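You operate a simulated robot arm through the tools that you are given. There is no shell and no other tool.

You run a simulated robot arm. Do the job below in one go: nothing can be reset, and whatever is moved stays where it is left.

JOB
Top the blue lead up to about 4 metres on the counter.
Fine: measure with the arm down, then raise the arm and lock the winder.

It is judged by the outcome, as a careful person would: the job done as asked, and still so three seconds after it is handed in. It fails if anything else is knocked over, pushed out of place, dropped, spilled or broken.

ROBOT AND FRAMES
A 7-joint arm with a three-finger gripper, fixed in place. Base frame: the origin is at the foot of the arm, x ahead of it, y to its left, z up. Readings come in mm, degrees, newtons and seconds.
With the tool pointing down near the work surface it reaches from about 100 to 960 mm from the base axis. Its first joint turns from -166.0 to 166.0 degrees. Payload 2.69 kg.
The tool frame sits at the grasp point between the pads (the TCP): z along the fingers, y along the line on which they close. The tips reach 30 mm beyond it. Largest opening 128 mm; the body of the gripper starts 117 mm behind the TCP.
Orientation is that of the tool frame in the base frame, as a unit quaternion [w, x, y, z]. With the fingers straight down and closing along the base's y, the tool's x points along the base's -x, its y along +y and its z along -z.

CONTROLS
- The arm moves only by the tool jog_arm. Its argument "plan" is a list of rows, each an object (a shift or turn left out is 0, a gripper value left out holds the last) with "linear": the shift along the tool's x, y, z in mm, a list of three; "rotation": the turn, a rotation vector about the tool's x, y, z in degrees, a list of three; "jaw": the gripper command, from -1 (shut) to 1 (fully open), values between in proportion. In form: [{"linear": [dx, dy, dz], "rotation": [rx, ry, rz], "jaw": jaw}, ...]. A call has 1 to 20 rows; each row shifts and turns the commanded pose from where the row before left it, along the tool's axes as they then stand. Each row takes 0.2 s and may step no farther than 50 mm and 8.6 degrees from the row before; otherwise, or with a gripper value out of range, the whole call is refused. Where a pose cannot be reached the arm comes as near as it can. A force on the tool above 40 N (or 10 N above the force at the start of the call, whichever is more), or a blocked arm, ends the call early, and 0.2 s more pass. The fingers move at their own pace and stop on an object; they squeeze with about 36 N. The grip force told is the motor's: it shows also when the fingers shut on nothing. Time passes only in rows, and 0.2 s behind the last, so rows that do not move let the fingers close. The reply holds the time, the measured pose of the TCP, the force on the tool along the base axes, the opening and the grip force, in the units named above and with some noise, with the torque about the TCP (base axes, N m) and any sound that the robot's microphone picked up.
- Cameras (640 x 400 px; columns grow to the right, rows downward): "scene" is fixed at [407.5, -509.3, 1535.6]; the picture's right is [0.93, -0.36, 0.00], its down [-0.15, -0.38, -0.91] and it looks along [0.33, 0.85, -0.41] (base axes); focal length 313 px, centre (320, 200). "wrist" rides on the gripper at [58, 54, -131] in the tool frame; the picture's right is [-0.68, 0.74, 0.00], its down [-0.62, -0.57, -0.55] and it looks along [-0.40, -0.37, 0.84] (tool axes); focal length 234 px, centre (320, 200).
- snapshot(camera): a new picture of that camera. No time passes.
- lift_body(by): slides the trunk up (or, below 0, down) by that many mm; the arm rides with it, the base frame stays. It gives what a move gives, with no picture.
- point_at(camera, pixels): for up to 12 pixels [column, row] of the newest picture of that camera ("zoom" is the newest enlarged one), the place [x, y, z] in the base frame of the surface seen there, good to about 2 mm, but the place of the scene camera against the robot may be out by one fixed shift of up to 18 mm in any direction. No time passes.
- enlarge(camera, box): a new picture of the part [left, top, right, bottom] of that camera's present view, enlarged. No time passes.
- close_job(): hands the job in; it is judged then, once.

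Leave the gripper open and the arm clear of the work at the hand-in unless told otherwise.

The tools are called after ">>>" as a command line: name --argument value ..., lists and objects as JSON in quotes. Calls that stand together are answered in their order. jog_arm: Moves the arm, as the interface text tells. Its arguments: {"type":"object","properties":{"plan":{"type":"array","items":{"type":"object","properties":{"linear":{"type":"array","items":{"type":"number"}},"rotation":{"type":"array","items":{"type":"number"}},"jaw":{"type":"number"}}}}},"required":["plan"]} The other tools are called the same way: lift_body (by) slides the trunk up or down; snapshot (camera) takes a picture; point_at (camera, pixels) gives the place of the surface under pixels of a picture; enlarge (camera, box) takes an enlarged picture of a part of a camera's view; close_job () hands the job in.

At the start:

```text
time: 0.0
ee_pos: [436.6, 543.2, 1234.8]
ee_rot: [0.001, 0.0, 1.0, 0.0]
contact_force: [-0.5, -0.7, -0.5]
torque: [-0.01, 0.02, 0.0]
grip_width: 128.0
grasp_force: 0.1
trunk travel left (down, up): [-150.0, 200.0]
```

scene: 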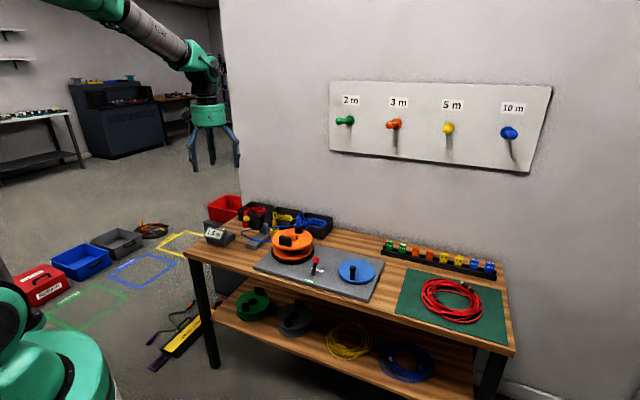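
wrist: 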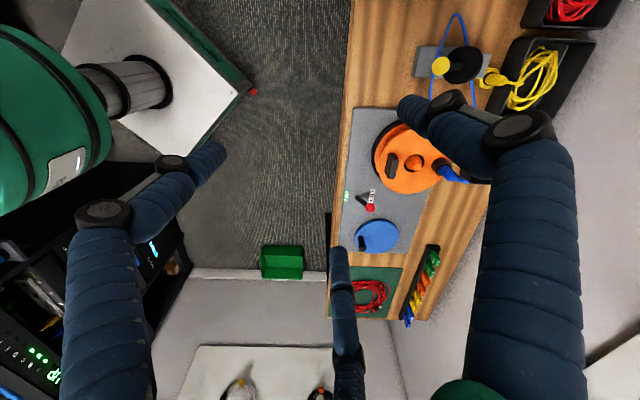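

I see a bench with an orange reel, a blue crank disc, a red-knobbed lever, a counter reading about 1.5 m, and a blue lead. I'll enlarge the views first to understand the mechanism.

>>> enlarge --camera "scene" --box '[180, 190, 400, 310]'

>>> enlarge --camera "wrist" --box '[320, 0, 560, 150]'

>>> enlarge --camera "wrist" --box '[320, 100, 500, 270]'

>>> enlarge --camera "scene" --box '[190, 210, 270, 255]'

```text
2.91 times, centred on (290, 250) of scene
```

zoom: 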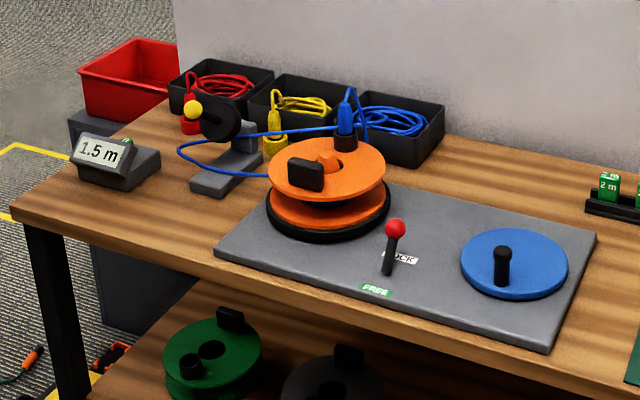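

```text
2.67 times, centred on (440, 75) of wrist
```

zoom: 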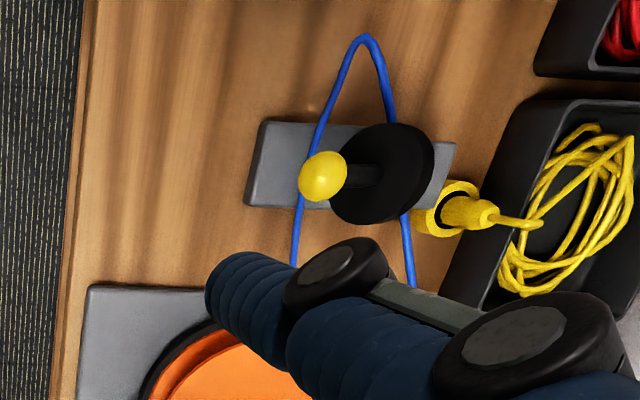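

```text
2.35 times, centred on (410, 185) of wrist
```

zoom: 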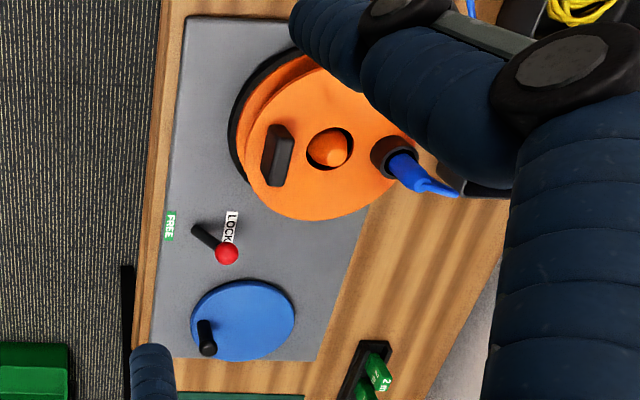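

```text
8.00 times, centred on (230, 232) of scene
```

zoom: 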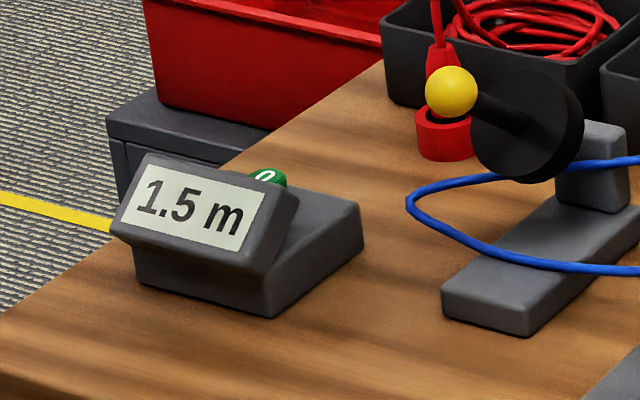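

The counter reads 1.5 m. The measuring arm (yellow knob, black wheel) looks raised, and the red-knobbed lever seems to stand between LOCK and FREE. I'll measure these parts in the wrist picture: yellow knob (441,67), wheel (463,65), lever knob (370,207), crank knob (363,242), disc centre (377,236), reel centre (413,163), board corners, and the LOCK and FREE labels.

>>> point_at --camera "wrist" --pixels '[[441, 67], [463, 65], [370, 207], [360, 199], [373, 195], [346, 196], [361, 240], [378, 236], [413, 163], [391, 165], [433, 10], [425, 62]]'

>>> enlarge --camera "scene" --box '[290, 245, 390, 308]'

>>> enlarge --camera "scene" --box '[235, 205, 335, 268]'

>>> enlarge --camera "wrist" --box '[335, 170, 415, 260]'

```text
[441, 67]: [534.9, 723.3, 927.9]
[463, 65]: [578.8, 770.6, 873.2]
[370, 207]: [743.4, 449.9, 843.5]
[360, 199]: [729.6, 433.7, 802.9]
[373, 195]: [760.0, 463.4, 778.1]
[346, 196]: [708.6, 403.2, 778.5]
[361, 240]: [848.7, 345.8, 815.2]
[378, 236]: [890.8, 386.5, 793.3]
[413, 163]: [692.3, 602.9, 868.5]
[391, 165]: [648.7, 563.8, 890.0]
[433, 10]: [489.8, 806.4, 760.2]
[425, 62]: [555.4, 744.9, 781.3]
```

```text
6.35 times, centred on (340, 276) of scene
```

zoom: 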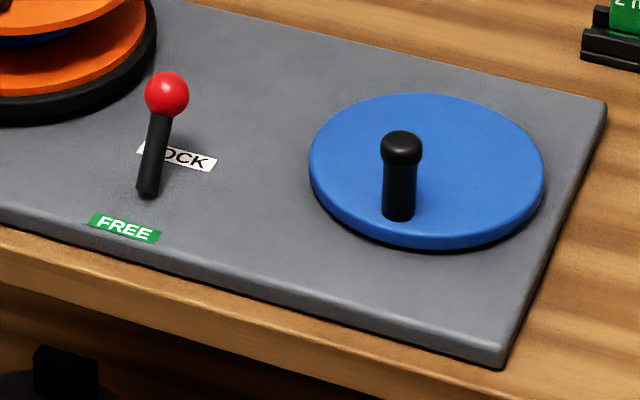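

```text
6.35 times, centred on (285, 236) of scene
```

zoom: 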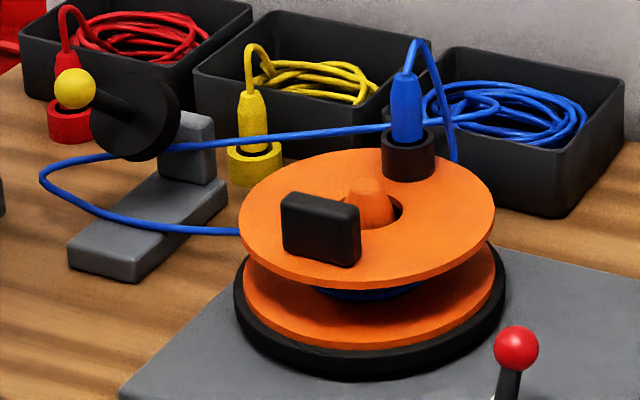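

```text
4.44 times, centred on (375, 215) of wrist
```

zoom: 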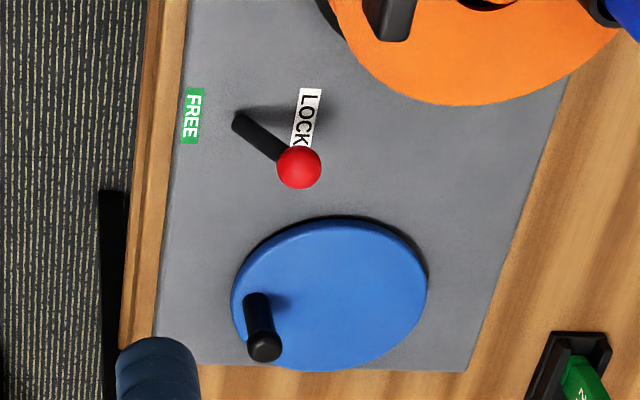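

The lever leans toward LOCK: its knob is at about (743,450,844), and FREE lies toward (709,403). The crank disc centre is near (891,386). I'll move the wrist camera closer to study the counter and measuring arm, staying well above everything.

>>> jog_arm --plan '[{"linear": [0, 40, 20]}, {"linear": [0, 40, 20]}, {"linear": [0, 40, 20]}, {"linear": [0, 30, 20]}, {"linear": [0, 0, 0]}]'

>>> snapshot --camera "wrist"

>>> snapshot --camera "scene"

```text
time: 1.2
ee_pos: [436.4, 696.5, 1156.7]
ee_rot: [0.0, 0.0, 1.0, -0.001]
contact_force: [1.2, 0.0, -0.7]
torque: [-0.04, 0.0, -0.02]
grip_width: 127.9
grasp_force: 0.1
trunk travel left (down, up): [-150.0, 200.0]
```

```text
taken
```

wrist: 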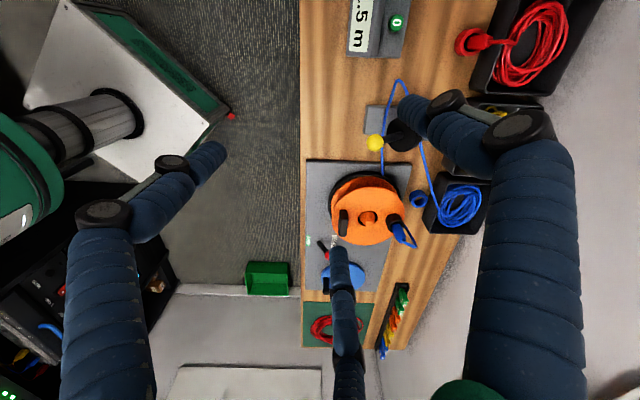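

```text
taken
```

scene: 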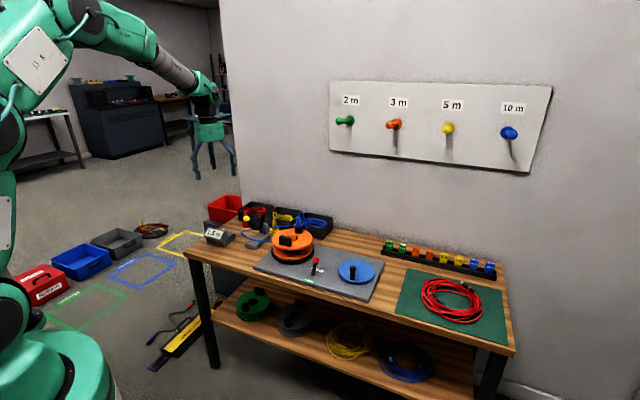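

In the wrist picture the hand looks as if it has three fingers, so I'll check its shape before touching anything. I'll also zoom on the counter arm.

>>> enlarge --camera "scene" --box '[160, 80, 270, 190]'

>>> enlarge --camera "wrist" --box '[300, 60, 480, 280]'

>>> enlarge --camera "wrist" --box '[340, 70, 460, 160]'

```text
3.64 times, centred on (215, 135) of scene
```

zoom: 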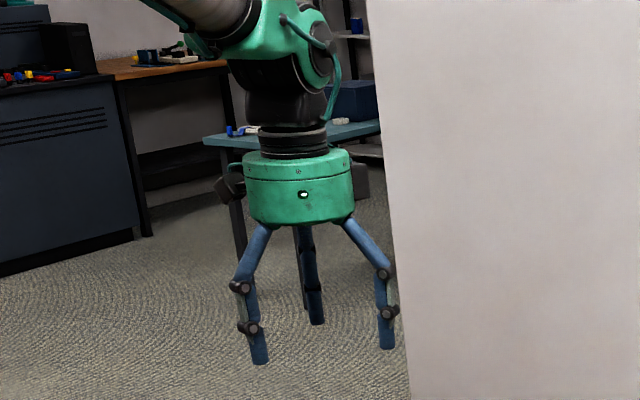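

```text
1.82 times, centred on (390, 170) of wrist
```

zoom: 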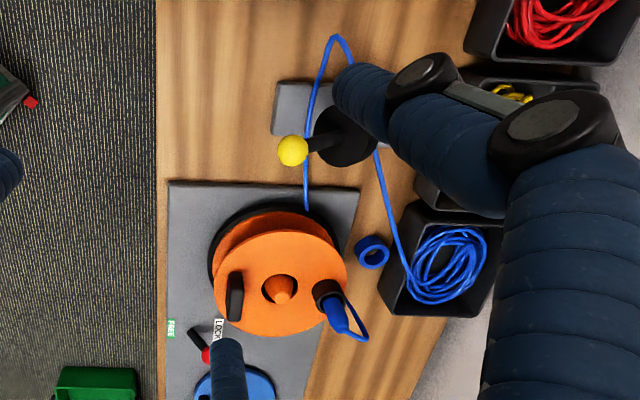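

```text
4.44 times, centred on (400, 115) of wrist
```

zoom: 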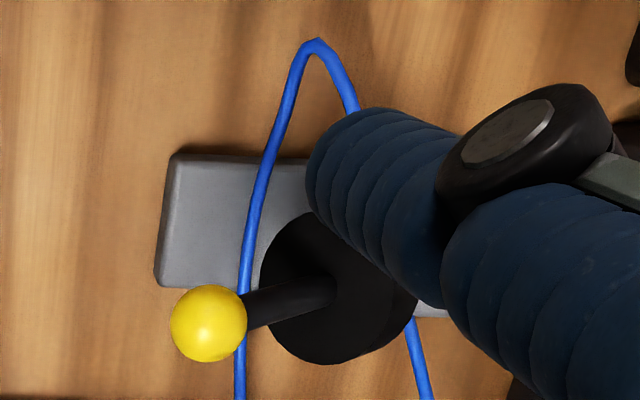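

The hand has three fingers that close toward the centre. The blue plug is already in the orange reel, and the lead runs from its bin past the raised measuring wheel. I'll move over the lever and crank for a closer view, keeping well above everything.

>>> jog_arm --plan '[{"linear": [-32, -21, 12]}, {"linear": [-32, -21, 12]}, {"linear": [-32, -21, 12]}, {"linear": [-32, -21, 12]}, {"linear": [-32, -21, 12]}, {"linear": [-32, -21, 12]}, {"linear": [-32, -21, 12]}, {"linear": [-32, -21, 12]}, {"jaw": -1}, {"jaw": -1}, {"jaw": -1}]'

>>> snapshot --camera "wrist"

>>> snapshot --camera "scene"

```text
time: 3.6
ee_pos: [694.5, 523.2, 1059.8]
ee_rot: [-0.001, 0.0, 1.0, 0.0]
contact_force: [0.1, -0.2, 0.7]
torque: [0.01, -0.01, -0.01]
grip_width: 1.9
grasp_force: 31.6
trunk travel left (down, up): [-150.0, 200.0]
```

```text
taken
```

wrist: 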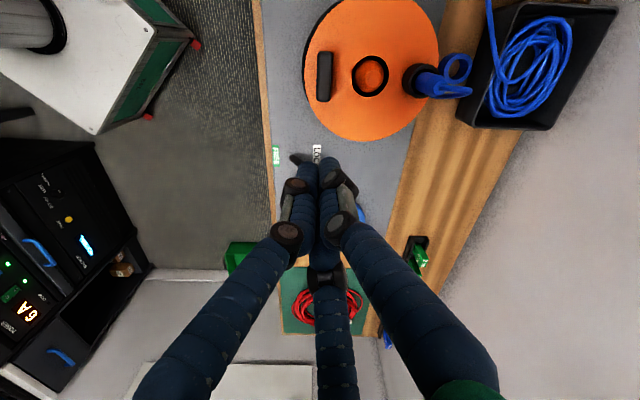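

```text
taken
```

scene: 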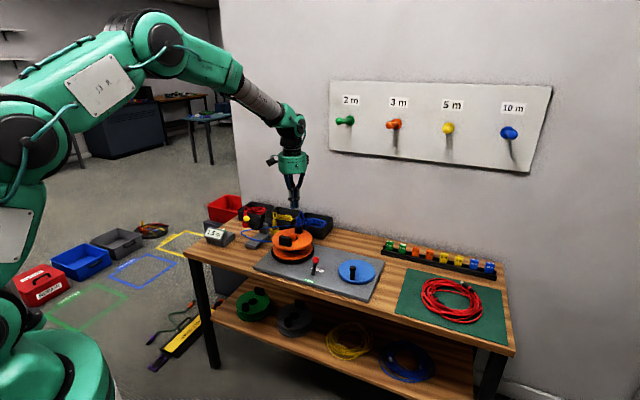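

I'll compare scene-camera readings with the wrist readings to find the scene camera's fixed shift, and get the crank disc's geometry. I'm using the red knob (316,259), the crank knob (352,267), and the disc edges.

>>> enlarge --camera "scene" --box '[290, 245, 390, 308]'

>>> point_at --camera "zoom" --pixels '[[167, 90], [146, 190], [155, 150], [401, 135], [399, 195], [310, 170], [543, 175], [430, 94], [430, 236], [125, 228], [185, 158], [152, 120]]'

>>> point_at --camera "wrist" --pixels '[[276, 156], [317, 152], [299, 158], [370, 76], [325, 76], [304, 60], [439, 60], [371, 140], [420, 80], [445, 88], [460, 68]]'

```text
6.35 times, centred on (340, 276) of scene
```

zoom: 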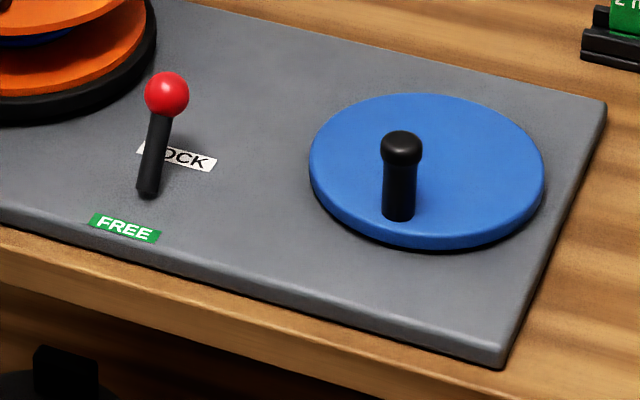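

```text
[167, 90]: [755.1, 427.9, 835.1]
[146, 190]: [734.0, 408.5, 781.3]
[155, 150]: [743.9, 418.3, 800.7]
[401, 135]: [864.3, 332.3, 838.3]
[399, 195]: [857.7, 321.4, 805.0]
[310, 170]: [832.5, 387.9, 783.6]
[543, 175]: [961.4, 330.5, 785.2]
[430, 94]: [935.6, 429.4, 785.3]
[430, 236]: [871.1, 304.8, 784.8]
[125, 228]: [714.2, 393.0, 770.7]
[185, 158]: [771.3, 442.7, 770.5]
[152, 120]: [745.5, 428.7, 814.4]
```

```text
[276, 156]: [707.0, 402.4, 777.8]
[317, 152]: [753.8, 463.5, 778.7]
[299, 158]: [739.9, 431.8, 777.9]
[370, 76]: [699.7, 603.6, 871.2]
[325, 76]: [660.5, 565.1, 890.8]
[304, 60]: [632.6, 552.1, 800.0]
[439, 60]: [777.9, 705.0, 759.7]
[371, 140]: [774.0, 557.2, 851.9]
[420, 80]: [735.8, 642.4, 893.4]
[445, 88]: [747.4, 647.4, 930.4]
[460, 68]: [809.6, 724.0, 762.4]
```

The fixed shift of the scene camera is about (-6.5, +10, +7.5) mm, wrist minus scene. The lever pivots near (726,420,780) with its ball near (746,444,838), leaning to LOCK. I'll move the closed fingers over a spot on the wall side of the lever and turn the tool so that its -y faces FREE.

>>> jog_arm --plan '[{"linear": [-28, -15, 0], "rotation": [0, 0, 7.4]}, {"linear": [-28, 0, 0], "rotation": [0, 0, 7.4]}, {"linear": [-28, 8, 0], "rotation": [0, 0, 7.4]}, {"rotation": [0, 0, 7.4]}, {"rotation": [0, 0, 7.4]}, {"rotation": [0, 0, 7.4]}, {}]'

>>> snapshot --camera "wrist"

```text
time: 5.2
ee_pos: [777.1, 506.8, 1060.1]
ee_rot: [0.0, 0.377, 0.926, 0.0]
contact_force: [0.6, 0.7, -0.4]
torque: [0.0, 0.02, -0.04]
grip_width: 2.1
grasp_force: 31.8
trunk travel left (down, up): [-150.0, 200.0]
```

```text
taken
```

wrist: 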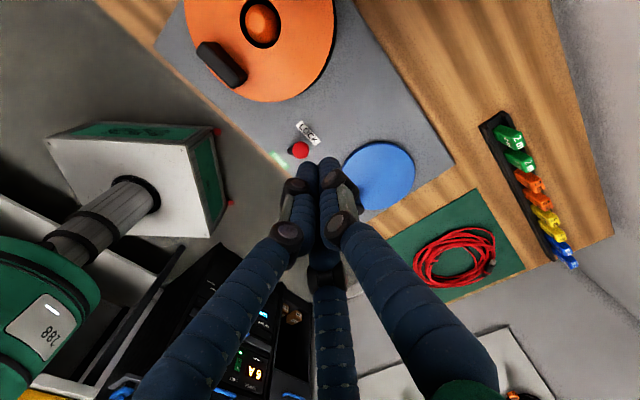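

Now the lever ball (300,149) and the disc are visible, so I'll measure them accurately with the wrist camera.

>>> enlarge --camera "wrist" --box '[250, 100, 430, 220]'

>>> point_at --camera "wrist" --pixels '[[300, 149], [300, 142], [300, 157], [291, 152], [307, 133], [281, 160], [379, 140], [414, 170], [345, 160], [395, 205], [380, 172], [452, 162]]'

```text
3.33 times, centred on (340, 160) of wrist
```

zoom: 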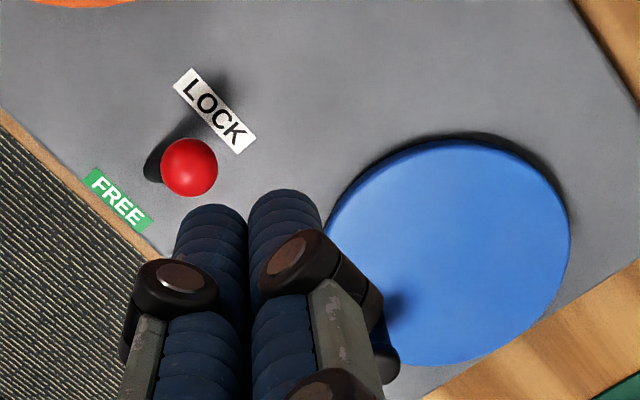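

```text
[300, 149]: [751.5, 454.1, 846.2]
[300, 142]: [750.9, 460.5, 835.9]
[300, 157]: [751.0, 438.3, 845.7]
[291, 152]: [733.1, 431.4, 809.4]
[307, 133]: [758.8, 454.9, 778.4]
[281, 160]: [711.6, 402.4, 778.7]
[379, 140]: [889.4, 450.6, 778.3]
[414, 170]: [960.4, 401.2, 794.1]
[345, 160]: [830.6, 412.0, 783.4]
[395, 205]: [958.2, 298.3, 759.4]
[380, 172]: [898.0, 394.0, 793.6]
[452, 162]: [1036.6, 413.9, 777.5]
```

The lever ball is centred near (749,447,838). I'll place the closed fingers at (781,480) on the wall side and go down to z 842 (tips about 812, above the board at 778). Then I'll check the picture.

>>> jog_arm --plan '[{"linear": [-21.5, -16.4, 0]}, {"linear": [0, 0, 45]}, {"linear": [0, 0, 45]}, {"linear": [0, 0, 45]}, {"linear": [0, 0, 45]}, {"linear": [0, 0, 38]}, {}]'

>>> snapshot --camera "wrist"

>>> enlarge --camera "scene" --box '[250, 200, 400, 300]'

```text
time: 6.8
ee_pos: [784.1, 481.6, 842.6]
ee_rot: [0.0, 0.377, 0.926, 0.0]
contact_force: [0.4, -0.2, -0.2]
torque: [0.01, 0.03, 0.02]
grip_width: 2.1
grasp_force: 31.2
trunk travel left (down, up): [-150.0, 200.0]
```

```text
taken
```

wrist: 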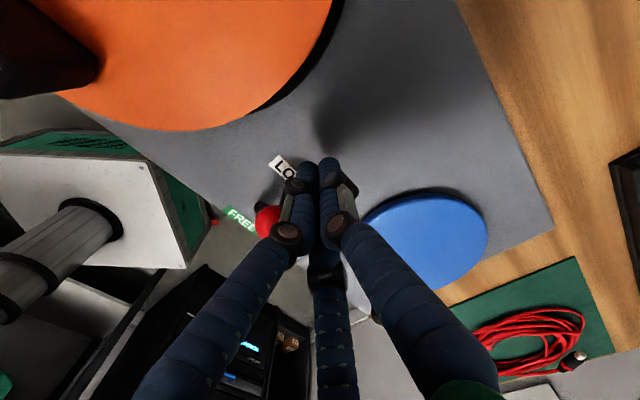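

```text
4.00 times, centred on (325, 250) of scene
```

zoom: 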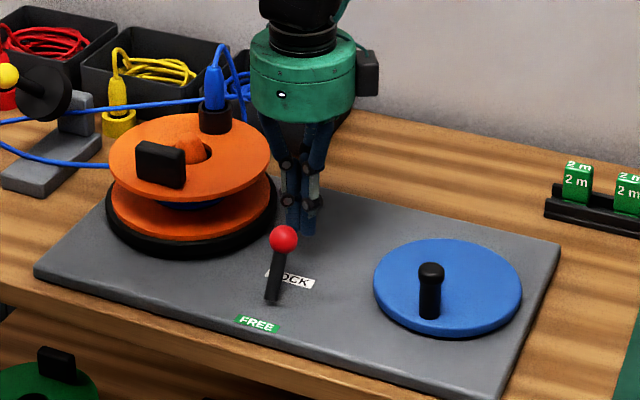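

The fingers are lined up behind the ball. I'll push toward FREE in small steps along the tool's -y and watch the force.

>>> jog_arm --plan '[{"linear": [0, -10, 0]}, {"linear": [0, -10, 0]}, {"linear": [0, -10, 0]}, {"linear": [0, -10, 0]}, {"linear": [0, -10, 0]}, {"linear": [0, -10, 0]}]'

>>> enlarge --camera "scene" --box '[250, 200, 400, 300]'

```text
time: 8.2
ee_pos: [740.6, 438.1, 841.8]
ee_rot: [-0.001, 0.378, 0.926, 0.0]
contact_force: [-0.2, 0.2, 0.7]
torque: [-0.01, 0.01, -0.01]
grip_width: 2.0
grasp_force: 31.1
trunk travel left (down, up): [-150.0, 200.0]
```

```text
4.00 times, centred on (325, 250) of scene
```

zoom: 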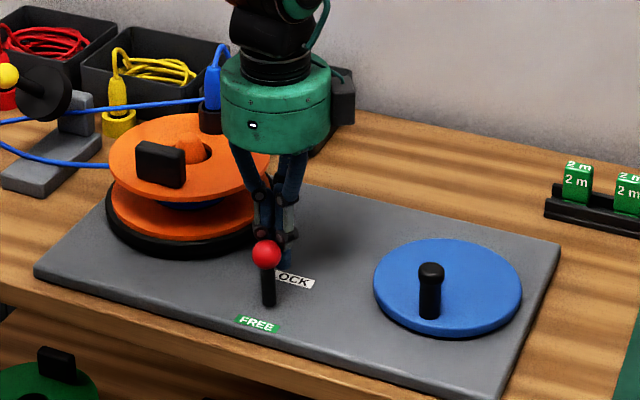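

The ball is moving easily and the lever is roughly upright. I'll keep pushing toward FREE.

>>> jog_arm --plan '[{"linear": [0, -10, 0]}, {"linear": [0, -10, 0]}, {"linear": [0, -10, 0]}, {"linear": [0, -8, 0]}]'

>>> enlarge --camera "scene" --box '[250, 200, 400, 300]'

```text
time: 9.1
ee_pos: [723.2, 420.3, 847.8]
ee_rot: [0.005, 0.377, 0.926, 0.007]
contact_force: [1.5, 4.1, 2.4]
torque: [0.06, -0.01, 0.0]
grip_width: 2.2
grasp_force: 31.8
trunk travel left (down, up): [-150.0, 200.0]
stopped in row 4: the force on the tool passed its limit at 44 N (the readings are from after the stop); the commanded pose is now the measured one
```

```text
4.00 times, centred on (325, 250) of scene
```

zoom: 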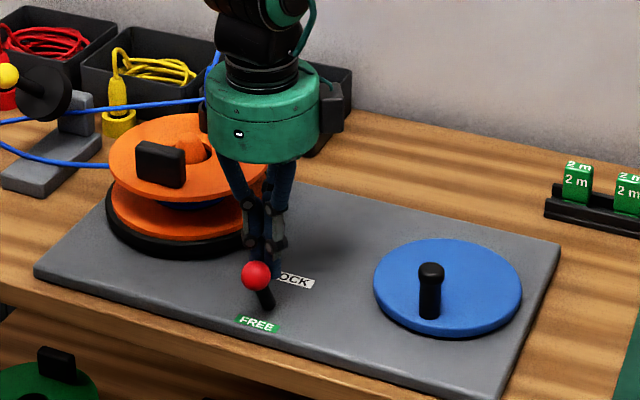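

The lever hit its end stop leaning over FREE. I'll back off toward the wall side, go up, and check.

>>> jog_arm --plan '[{"linear": [0, 15, 0]}, {"linear": [0, 25, 0]}, {"linear": [0, 10, -40]}, {"linear": [0, 0, -45]}, {"linear": [0, 0, -45]}, {"linear": [0, 0, -45]}, {"linear": [0, 0, -40]}]'

>>> snapshot --camera "wrist"

>>> enlarge --camera "scene" --box '[190, 200, 400, 310]'

```text
time: 10.7
ee_pos: [754.5, 453.0, 1064.2]
ee_rot: [0.005, 0.377, 0.926, 0.006]
contact_force: [0.0, -0.6, 0.1]
torque: [-0.02, -0.03, 0.02]
grip_width: 2.0
grasp_force: 31.1
trunk travel left (down, up): [-150.0, 200.0]
```

```text
taken
```

wrist: 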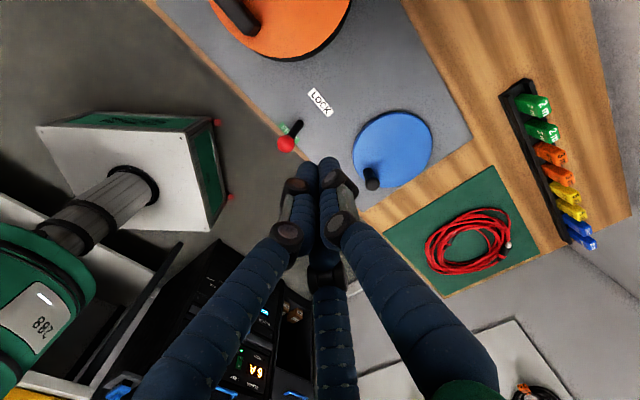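

```text
3.05 times, centred on (295, 255) of scene
```

zoom: 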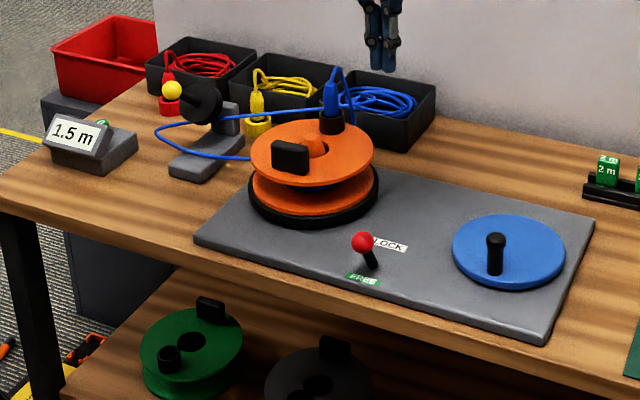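

The lever now stands at FREE. I'll measure the crank disc and handle in this wrist view.

>>> enlarge --camera "wrist" --box '[265, 90, 455, 210]'

>>> point_at --camera "wrist" --pixels '[[285, 144], [297, 128], [371, 184], [371, 178], [371, 172], [365, 184], [377, 184], [405, 116], [427, 145], [357, 152], [397, 183], [392, 150]]'

```text
3.33 times, centred on (360, 150) of wrist
```

zoom: 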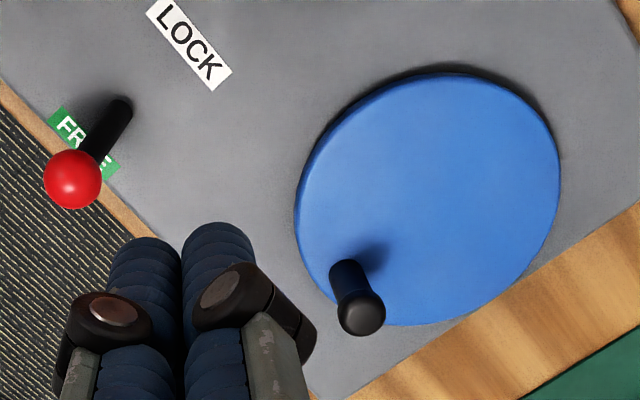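

```text
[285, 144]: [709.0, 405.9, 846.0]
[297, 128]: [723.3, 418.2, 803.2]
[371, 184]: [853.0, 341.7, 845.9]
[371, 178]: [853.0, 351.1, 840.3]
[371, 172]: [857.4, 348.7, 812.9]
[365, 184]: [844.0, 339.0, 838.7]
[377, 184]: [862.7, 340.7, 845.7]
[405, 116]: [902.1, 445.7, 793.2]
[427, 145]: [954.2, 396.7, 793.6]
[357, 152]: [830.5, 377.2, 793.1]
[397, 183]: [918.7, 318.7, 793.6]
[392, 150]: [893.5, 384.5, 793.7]
```

I'll refine the disc centre using edge points on the zoom picture, all inset by about the same small amount.

>>> enlarge --camera "wrist" --box '[340, 100, 445, 195]'

>>> snapshot --camera "scene"

```text
4.21 times, centred on (392, 148) of wrist
```

zoom: 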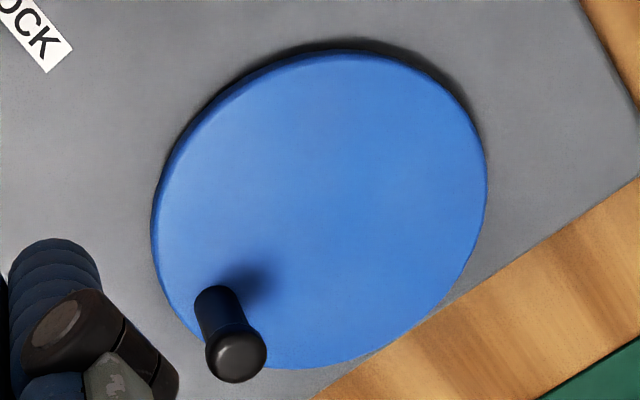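

```text
taken
```

scene: 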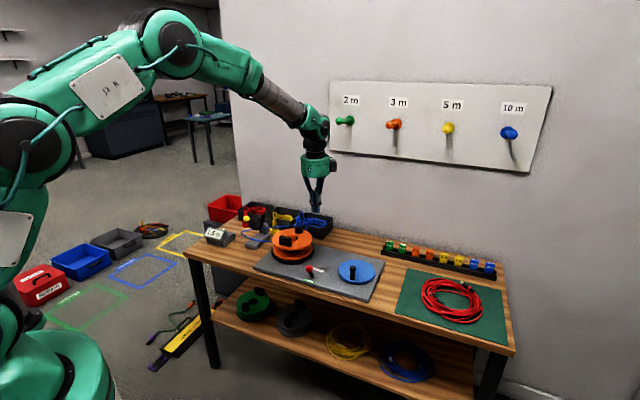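

>>> point_at --camera "zoom" --pixels '[[335, 58], [240, 92], [163, 195], [160, 255], [185, 310], [290, 365], [360, 353], [425, 305], [470, 240], [481, 160], [440, 92], [320, 210]]'

```text
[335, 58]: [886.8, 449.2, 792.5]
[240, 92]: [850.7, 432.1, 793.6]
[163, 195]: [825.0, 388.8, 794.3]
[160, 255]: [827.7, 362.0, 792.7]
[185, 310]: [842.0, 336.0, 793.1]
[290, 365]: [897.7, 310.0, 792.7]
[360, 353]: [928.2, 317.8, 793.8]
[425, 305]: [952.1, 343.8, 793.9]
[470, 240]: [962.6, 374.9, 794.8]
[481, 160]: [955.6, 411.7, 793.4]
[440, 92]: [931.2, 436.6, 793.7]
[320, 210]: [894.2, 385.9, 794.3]
```

The disc centre is near (892.5, 379.5) and the handle is at radius about 54, so its far side needs about 1024 mm of reach. I'll deal with that later. Next I'll turn the tool and go near the measuring arm at a safe height to look at it closely.

>>> jog_arm --plan '[{"linear": [0, 0, -7.3], "rotation": [0, 0, -6.6]}, {"linear": [0, 0, -7.3], "rotation": [0, 0, -6.6]}, {"linear": [0, 0, -7.3], "rotation": [0, 0, -6.6]}, {"linear": [0, 0, -7.3], "rotation": [0, 0, -6.6]}, {"linear": [0, 0, -7.3], "rotation": [0, 0, -6.6]}, {"linear": [0, 0, -7.3], "rotation": [0, 0, -6.6]}, {"linear": [0, 0, -7.3], "rotation": [0, 0, -6.6]}, {"linear": [0, 0, -7.3], "rotation": [0, 0, -6.6]}, {"linear": [0, 0, -7.3], "rotation": [0, 0, -6.6]}, {"linear": [23.4, 34.6, 0]}, {"linear": [23.4, 34.6, 0]}, {"linear": [23.4, 34.6, 0]}, {"linear": [23.4, 34.6, 0]}, {"linear": [23.4, 34.6, 0]}, {"linear": [23.4, 34.6, 0]}, {"linear": [23.4, 34.6, 0]}, {"linear": [23.4, 34.6, 0]}, {"linear": [23.4, 34.6, 0]}, {}]'

>>> snapshot --camera "wrist"

```text
time: 14.7
ee_pos: [469.2, 699.9, 1129.1]
ee_rot: [0.007, -0.131, 0.991, 0.004]
contact_force: [-0.3, 1.5, -0.1]
torque: [-0.03, -0.06, 0.01]
grip_width: 2.0
grasp_force: 31.2
trunk travel left (down, up): [-150.0, 200.0]
```

```text
taken
```

wrist: 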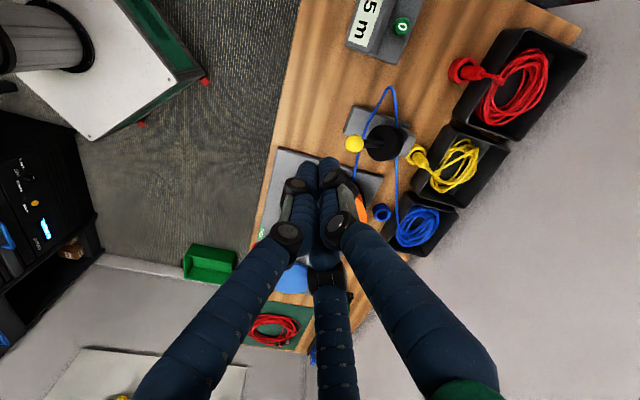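

Now the measuring arm is clear: yellow ball (355,144), rod, and wheel (385,142). I'll measure them.

>>> enlarge --camera "wrist" --box '[320, 80, 430, 180]'

>>> point_at --camera "wrist" --pixels '[[355, 144], [347, 144], [362, 145], [355, 137], [355, 152], [370, 144], [378, 143], [392, 140], [386, 128], [388, 157], [404, 145], [352, 120]]'

>>> enlarge --camera "scene" --box '[230, 200, 300, 250]'

```text
4.00 times, centred on (375, 130) of wrist
```

zoom: 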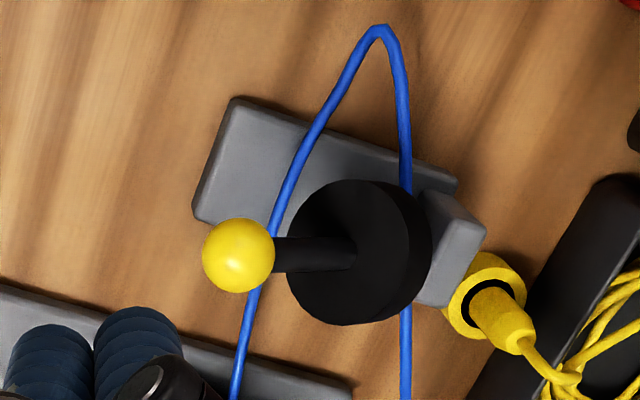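

```text
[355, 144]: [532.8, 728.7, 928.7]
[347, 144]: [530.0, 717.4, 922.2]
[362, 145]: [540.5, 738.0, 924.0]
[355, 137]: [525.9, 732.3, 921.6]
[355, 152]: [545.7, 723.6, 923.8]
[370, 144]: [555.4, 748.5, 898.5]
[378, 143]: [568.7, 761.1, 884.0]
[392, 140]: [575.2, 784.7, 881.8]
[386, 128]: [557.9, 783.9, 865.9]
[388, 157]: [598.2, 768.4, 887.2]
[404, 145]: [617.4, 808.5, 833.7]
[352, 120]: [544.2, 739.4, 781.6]
```

```text
8.00 times, centred on (265, 225) of scene
```

zoom: 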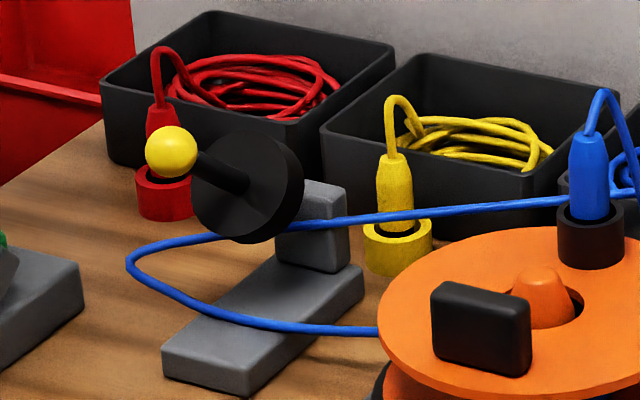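

The ball centre is near (538,729,917). The rod tilts up about 38° and hinges at the pillar near (604,797,846). I'll open the fingers to about 60 mm, come down over the ball, and check before closing.

>>> jog_arm --plan '[{"linear": [-35.3, 4.2, 0], "jaw": -0.05}, {"linear": [-35.3, 4.3, 0]}, {"linear": [0, 0, 45]}, {"linear": [0, 0, 45]}, {"linear": [0, 0, 40]}, {"linear": [0, 0, 30]}, {}]'

>>> snapshot --camera "wrist"

>>> enlarge --camera "scene" --box '[190, 180, 310, 260]'

```text
time: 16.3
ee_pos: [537.7, 727.4, 969.4]
ee_rot: [0.007, -0.132, 0.991, 0.004]
contact_force: [-0.1, -1.0, 0.0]
torque: [-0.02, 0.03, -0.02]
grip_width: 60.9
grasp_force: 0.1
trunk travel left (down, up): [-150.0, 200.0]
```

```text
taken
```

wrist: 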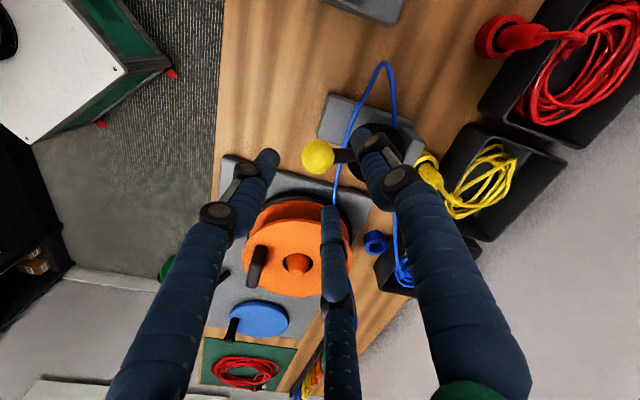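

```text
5.00 times, centred on (250, 220) of scene
```

zoom: 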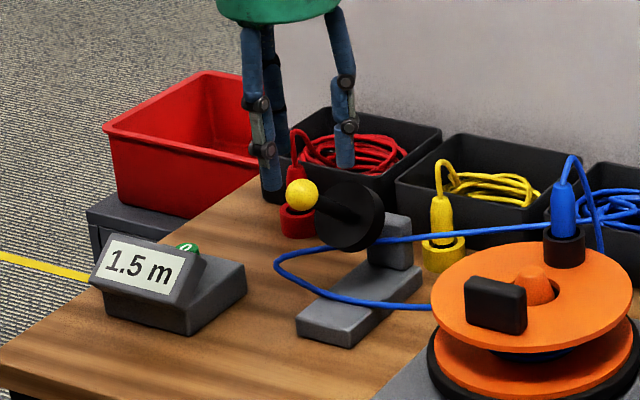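

The ball sits between the open fingers with room around it. I'll lower to z about 924 and close on the ball.

>>> jog_arm --plan '[{"linear": [0, 1, 22]}, {"linear": [0, 0, 23]}, {}, {"jaw": -1}, {"jaw": -1}, {"jaw": -1}]'

>>> snapshot --camera "wrist"

>>> enlarge --camera "scene" --box '[190, 180, 310, 260]'

```text
time: 17.7
ee_pos: [536.1, 727.1, 924.3]
ee_rot: [0.007, -0.132, 0.991, 0.002]
contact_force: [-12.3, -7.3, 1.1]
torque: [-0.18, 0.41, 0.1]
grip_width: 27.0
grasp_force: 45.2
trunk travel left (down, up): [-150.0, 200.0]
```

```text
taken
```

wrist: 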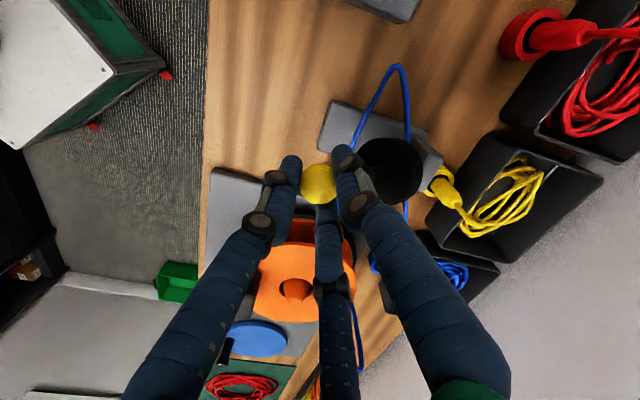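

```text
5.00 times, centred on (250, 220) of scene
```

zoom: 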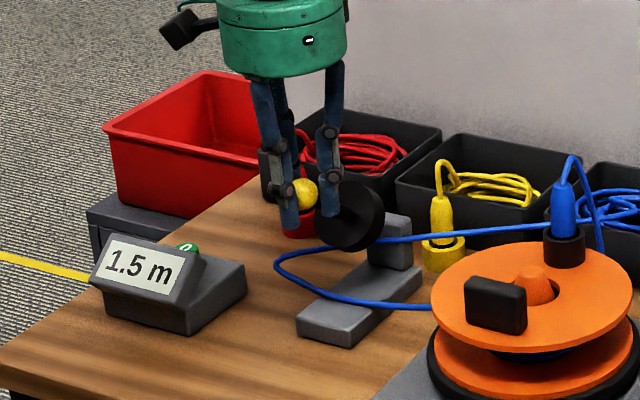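

The fingers hold the ball (27 mm). I'll lower it along its arc around the pivot, first half first.

>>> jog_arm --plan '[{"linear": [6.3, -3.4, 10.4]}, {"linear": [5.2, -2.8, 11.1]}, {"linear": [4.2, -2.2, 11.6]}, {}]'

>>> enlarge --camera "scene" --box '[190, 180, 310, 260]'

```text
time: 18.7
ee_pos: [522.9, 715.4, 891.8]
ee_rot: [0.006, -0.131, 0.991, 0.003]
contact_force: [-19.9, -10.5, 9.3]
torque: [-0.16, 0.27, -0.03]
grip_width: 25.8
grasp_force: 45.1
trunk travel left (down, up): [-150.0, 200.0]
```

```text
5.00 times, centred on (250, 220) of scene
```

zoom: 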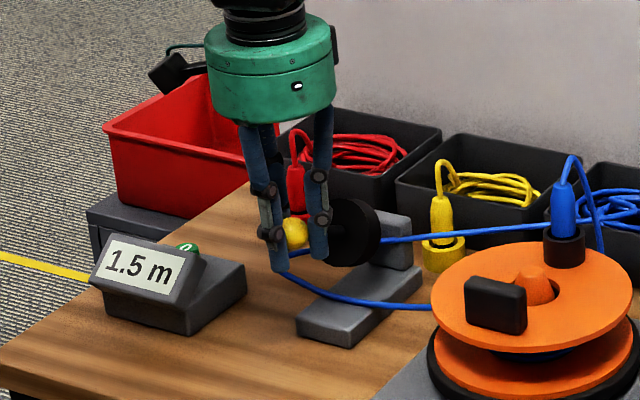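

The arm is coming down with a moderate sideways force. I'll check the geometry with the wrist view before going on.

>>> snapshot --camera "wrist"

>>> enlarge --camera "wrist" --box '[260, 60, 460, 260]'

>>> enlarge --camera "scene" --box '[230, 205, 290, 250]'

```text
taken
```

wrist: 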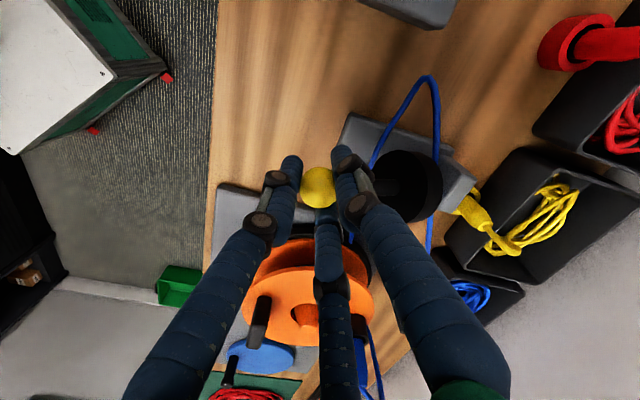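

```text
2.00 times, centred on (360, 160) of wrist
```

zoom: 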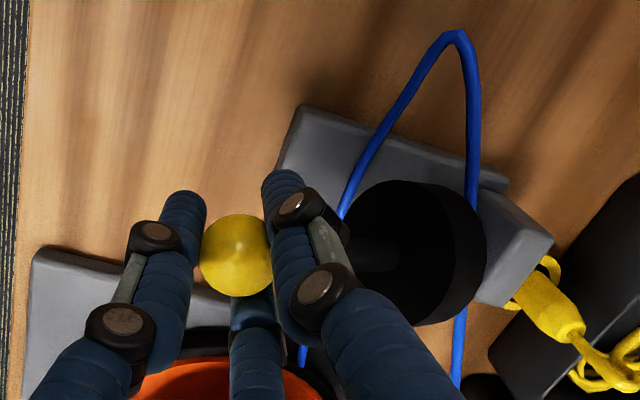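

```text
8.89 times, centred on (260, 228) of scene
```

zoom: 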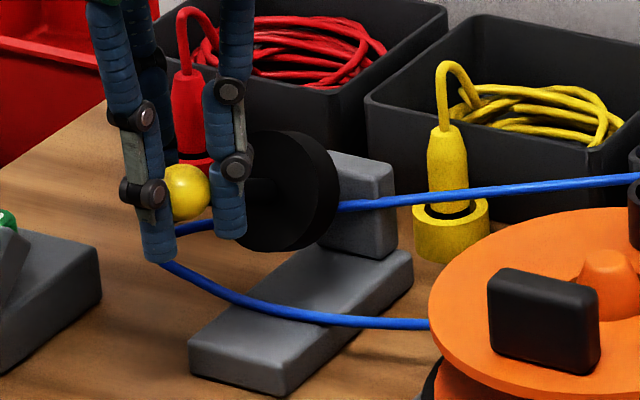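

The wheel is settling over the rear strand of the lead and the ball is centred in the grip. I'll continue down along the arc in small rows.

>>> jog_arm --plan '[{"linear": [4.8, -2.6, 10]}, {}]'

>>> enlarge --camera "scene" --box '[230, 205, 290, 250]'

```text
time: 19.3
ee_pos: [519.1, 711.1, 881.2]
ee_rot: [0.006, -0.132, 0.991, 0.003]
contact_force: [-18.4, -11.8, 6.5]
torque: [-0.17, 0.29, -0.02]
grip_width: 26.3
grasp_force: 44.7
trunk travel left (down, up): [-150.0, 200.0]
```

```text
8.89 times, centred on (260, 228) of scene
```

zoom: 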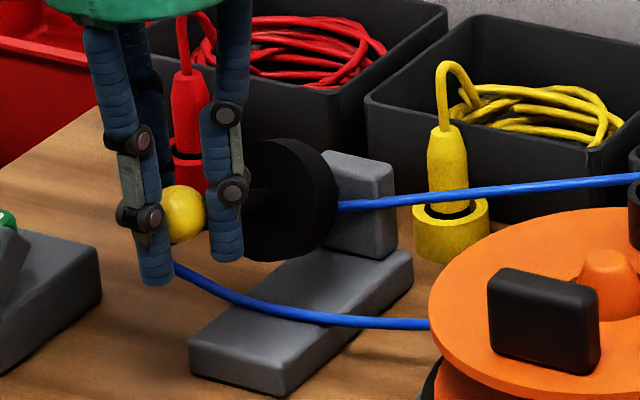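

>>> jog_arm --plan '[{"linear": [1.8, -1.0, 6]}, {"linear": [1.3, -0.7, 6]}, {}]'

>>> enlarge --camera "scene" --box '[230, 205, 290, 250]'

```text
time: 20.1
ee_pos: [517.9, 709.1, 870.2]
ee_rot: [0.007, -0.132, 0.991, 0.003]
contact_force: [-34.6, -11.5, 10.5]
torque: [0.09, 0.15, -0.09]
grip_width: 26.0
grasp_force: 45.4
trunk travel left (down, up): [-150.0, 200.0]
```

```text
8.89 times, centred on (260, 228) of scene
```

zoom: 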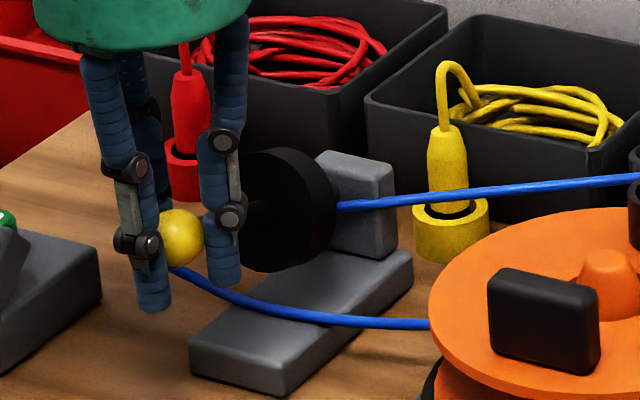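

The ball is pushing the fingers outward (-x), so my arc is slightly tight. I'll ease outward by about 4 mm.

>>> jog_arm --plan '[{"linear": [4, -0.5, 0]}, {}]'

>>> snapshot --camera "wrist"

```text
time: 20.7
ee_pos: [516.9, 708.4, 868.6]
ee_rot: [0.008, -0.13, 0.991, 0.003]
contact_force: [5.1, -4.5, -3.5]
torque: [-0.39, 0.16, -0.01]
grip_width: 25.7
grasp_force: 45.3
trunk travel left (down, up): [-150.0, 200.0]
```

```text
taken
```

wrist: 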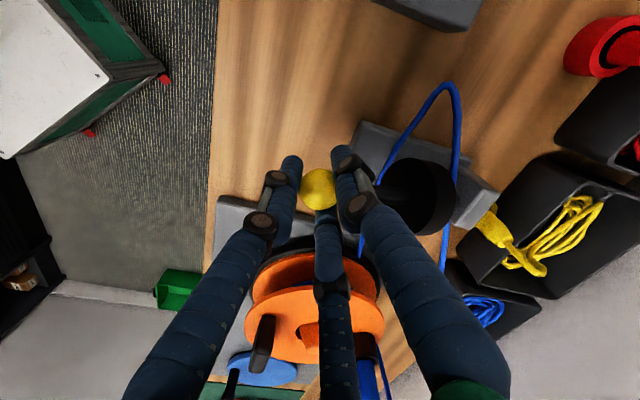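

The force is relieved. I'll continue down in small steps until it bottoms out.

>>> jog_arm --plan '[{"linear": [0.8, -0.4, 5]}, {"linear": [0.8, -0.4, 5]}, {}]'

>>> enlarge --camera "scene" --box '[230, 205, 290, 250]'

```text
time: 21.5
ee_pos: [516.0, 705.9, 858.3]
ee_rot: [0.008, -0.13, 0.991, 0.005]
contact_force: [16.9, -13.8, 4.2]
torque: [0.45, -0.56, 0.06]
grip_width: 25.8
grasp_force: 45.2
trunk travel left (down, up): [-150.0, 200.0]
```

```text
8.89 times, centred on (260, 228) of scene
```

zoom: 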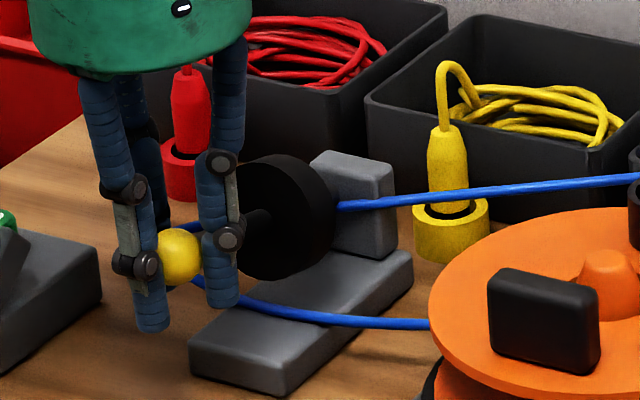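

>>> jog_arm --plan '[{"linear": [1.5, 0.5, 4]}, {"linear": [0, 0, 4]}, {}]'

>>> enlarge --camera "scene" --box '[230, 205, 290, 250]'

>>> snapshot --camera "wrist"

```text
time: 22.1
ee_pos: [515.1, 706.1, 851.1]
ee_rot: [0.008, -0.131, 0.991, 0.003]
contact_force: [1.7, -5.3, 0.9]
torque: [-0.43, -0.67, 0.04]
grip_width: 25.8
grasp_force: 44.7
trunk travel left (down, up): [-150.0, 200.0]
stopped in row 2: the force on the tool passed its limit at 41 N (the readings are from after the stop); the commanded pose is now the measured one
```

```text
8.89 times, centred on (260, 228) of scene
```

zoom: 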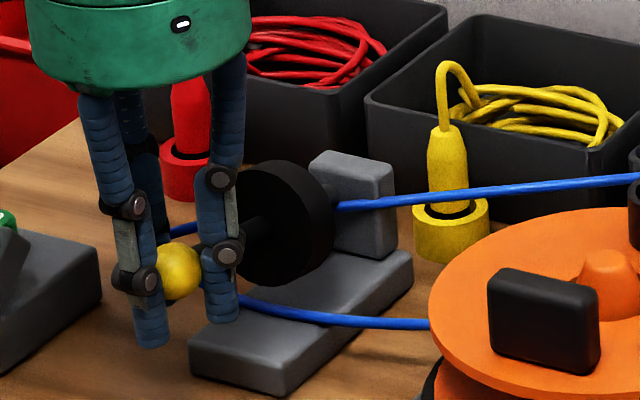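

```text
taken
```

wrist: 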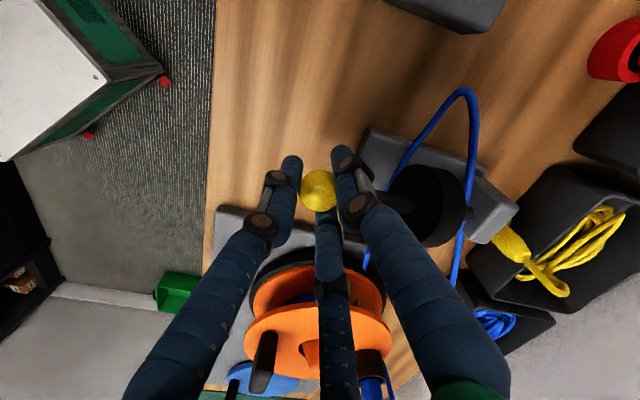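

It has bottomed out (41 N limit) with the rod about horizontal. I'll open the fingers to about 60 mm, rise straight up, and see whether the arm stays down.

>>> jog_arm --plan '[{"jaw": -0.05}, {"jaw": -0.05}, {"linear": [0, 0, -15]}, {"linear": [0, 0, -45]}, {"linear": [0, 0, -45]}, {"linear": [0, 0, -45]}, {"linear": [0, 0, -45]}, {"linear": [20, 0, -40], "jaw": -1}, {"jaw": -1}, {"jaw": -1}]'

>>> snapshot --camera "wrist"

>>> enlarge --camera "scene" --box '[190, 190, 310, 265]'

```text
time: 24.3
ee_pos: [489.8, 701.7, 1087.8]
ee_rot: [0.007, -0.13, 0.992, 0.003]
contact_force: [0.3, -0.7, 0.0]
torque: [-0.04, 0.04, 0.01]
grip_width: 2.1
grasp_force: 30.9
trunk travel left (down, up): [-150.0, 200.0]
```

```text
taken
```

wrist: 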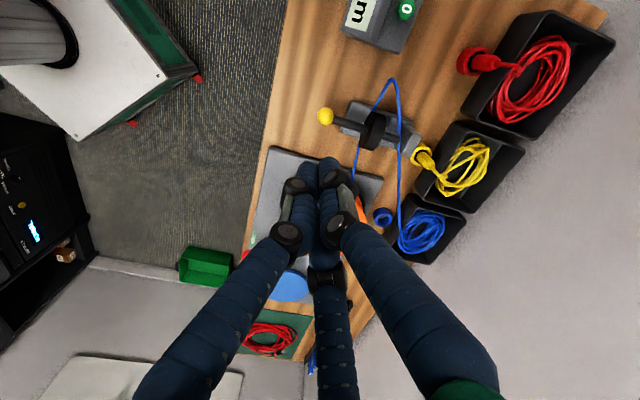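

```text
5.33 times, centred on (250, 228) of scene
```

zoom: 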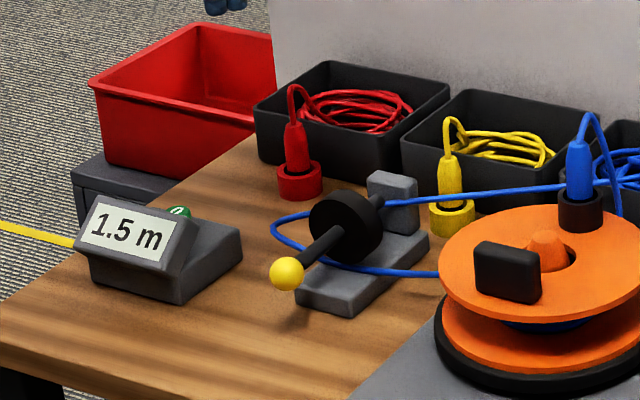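

The measuring arm now lies down with its wheel over the lead, and the counter still reads 1.5 m. I'll record the ball's new position for raising it later.

>>> enlarge --camera "wrist" --box '[300, 70, 430, 170]'

>>> point_at --camera "wrist" --pixels '[[326, 116], [320, 116], [331, 117], [340, 120], [352, 125], [373, 130], [391, 137], [366, 118], [364, 140]]'

```text
4.00 times, centred on (365, 120) of wrist
```

zoom: 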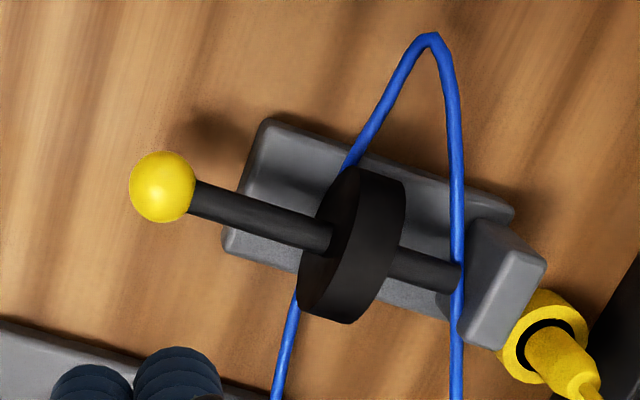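

```text
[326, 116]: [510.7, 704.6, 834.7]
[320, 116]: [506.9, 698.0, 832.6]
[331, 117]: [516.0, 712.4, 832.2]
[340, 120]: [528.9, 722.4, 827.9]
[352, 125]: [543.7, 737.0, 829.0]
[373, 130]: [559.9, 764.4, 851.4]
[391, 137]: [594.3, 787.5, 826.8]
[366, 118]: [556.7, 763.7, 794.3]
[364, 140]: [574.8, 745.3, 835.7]
```

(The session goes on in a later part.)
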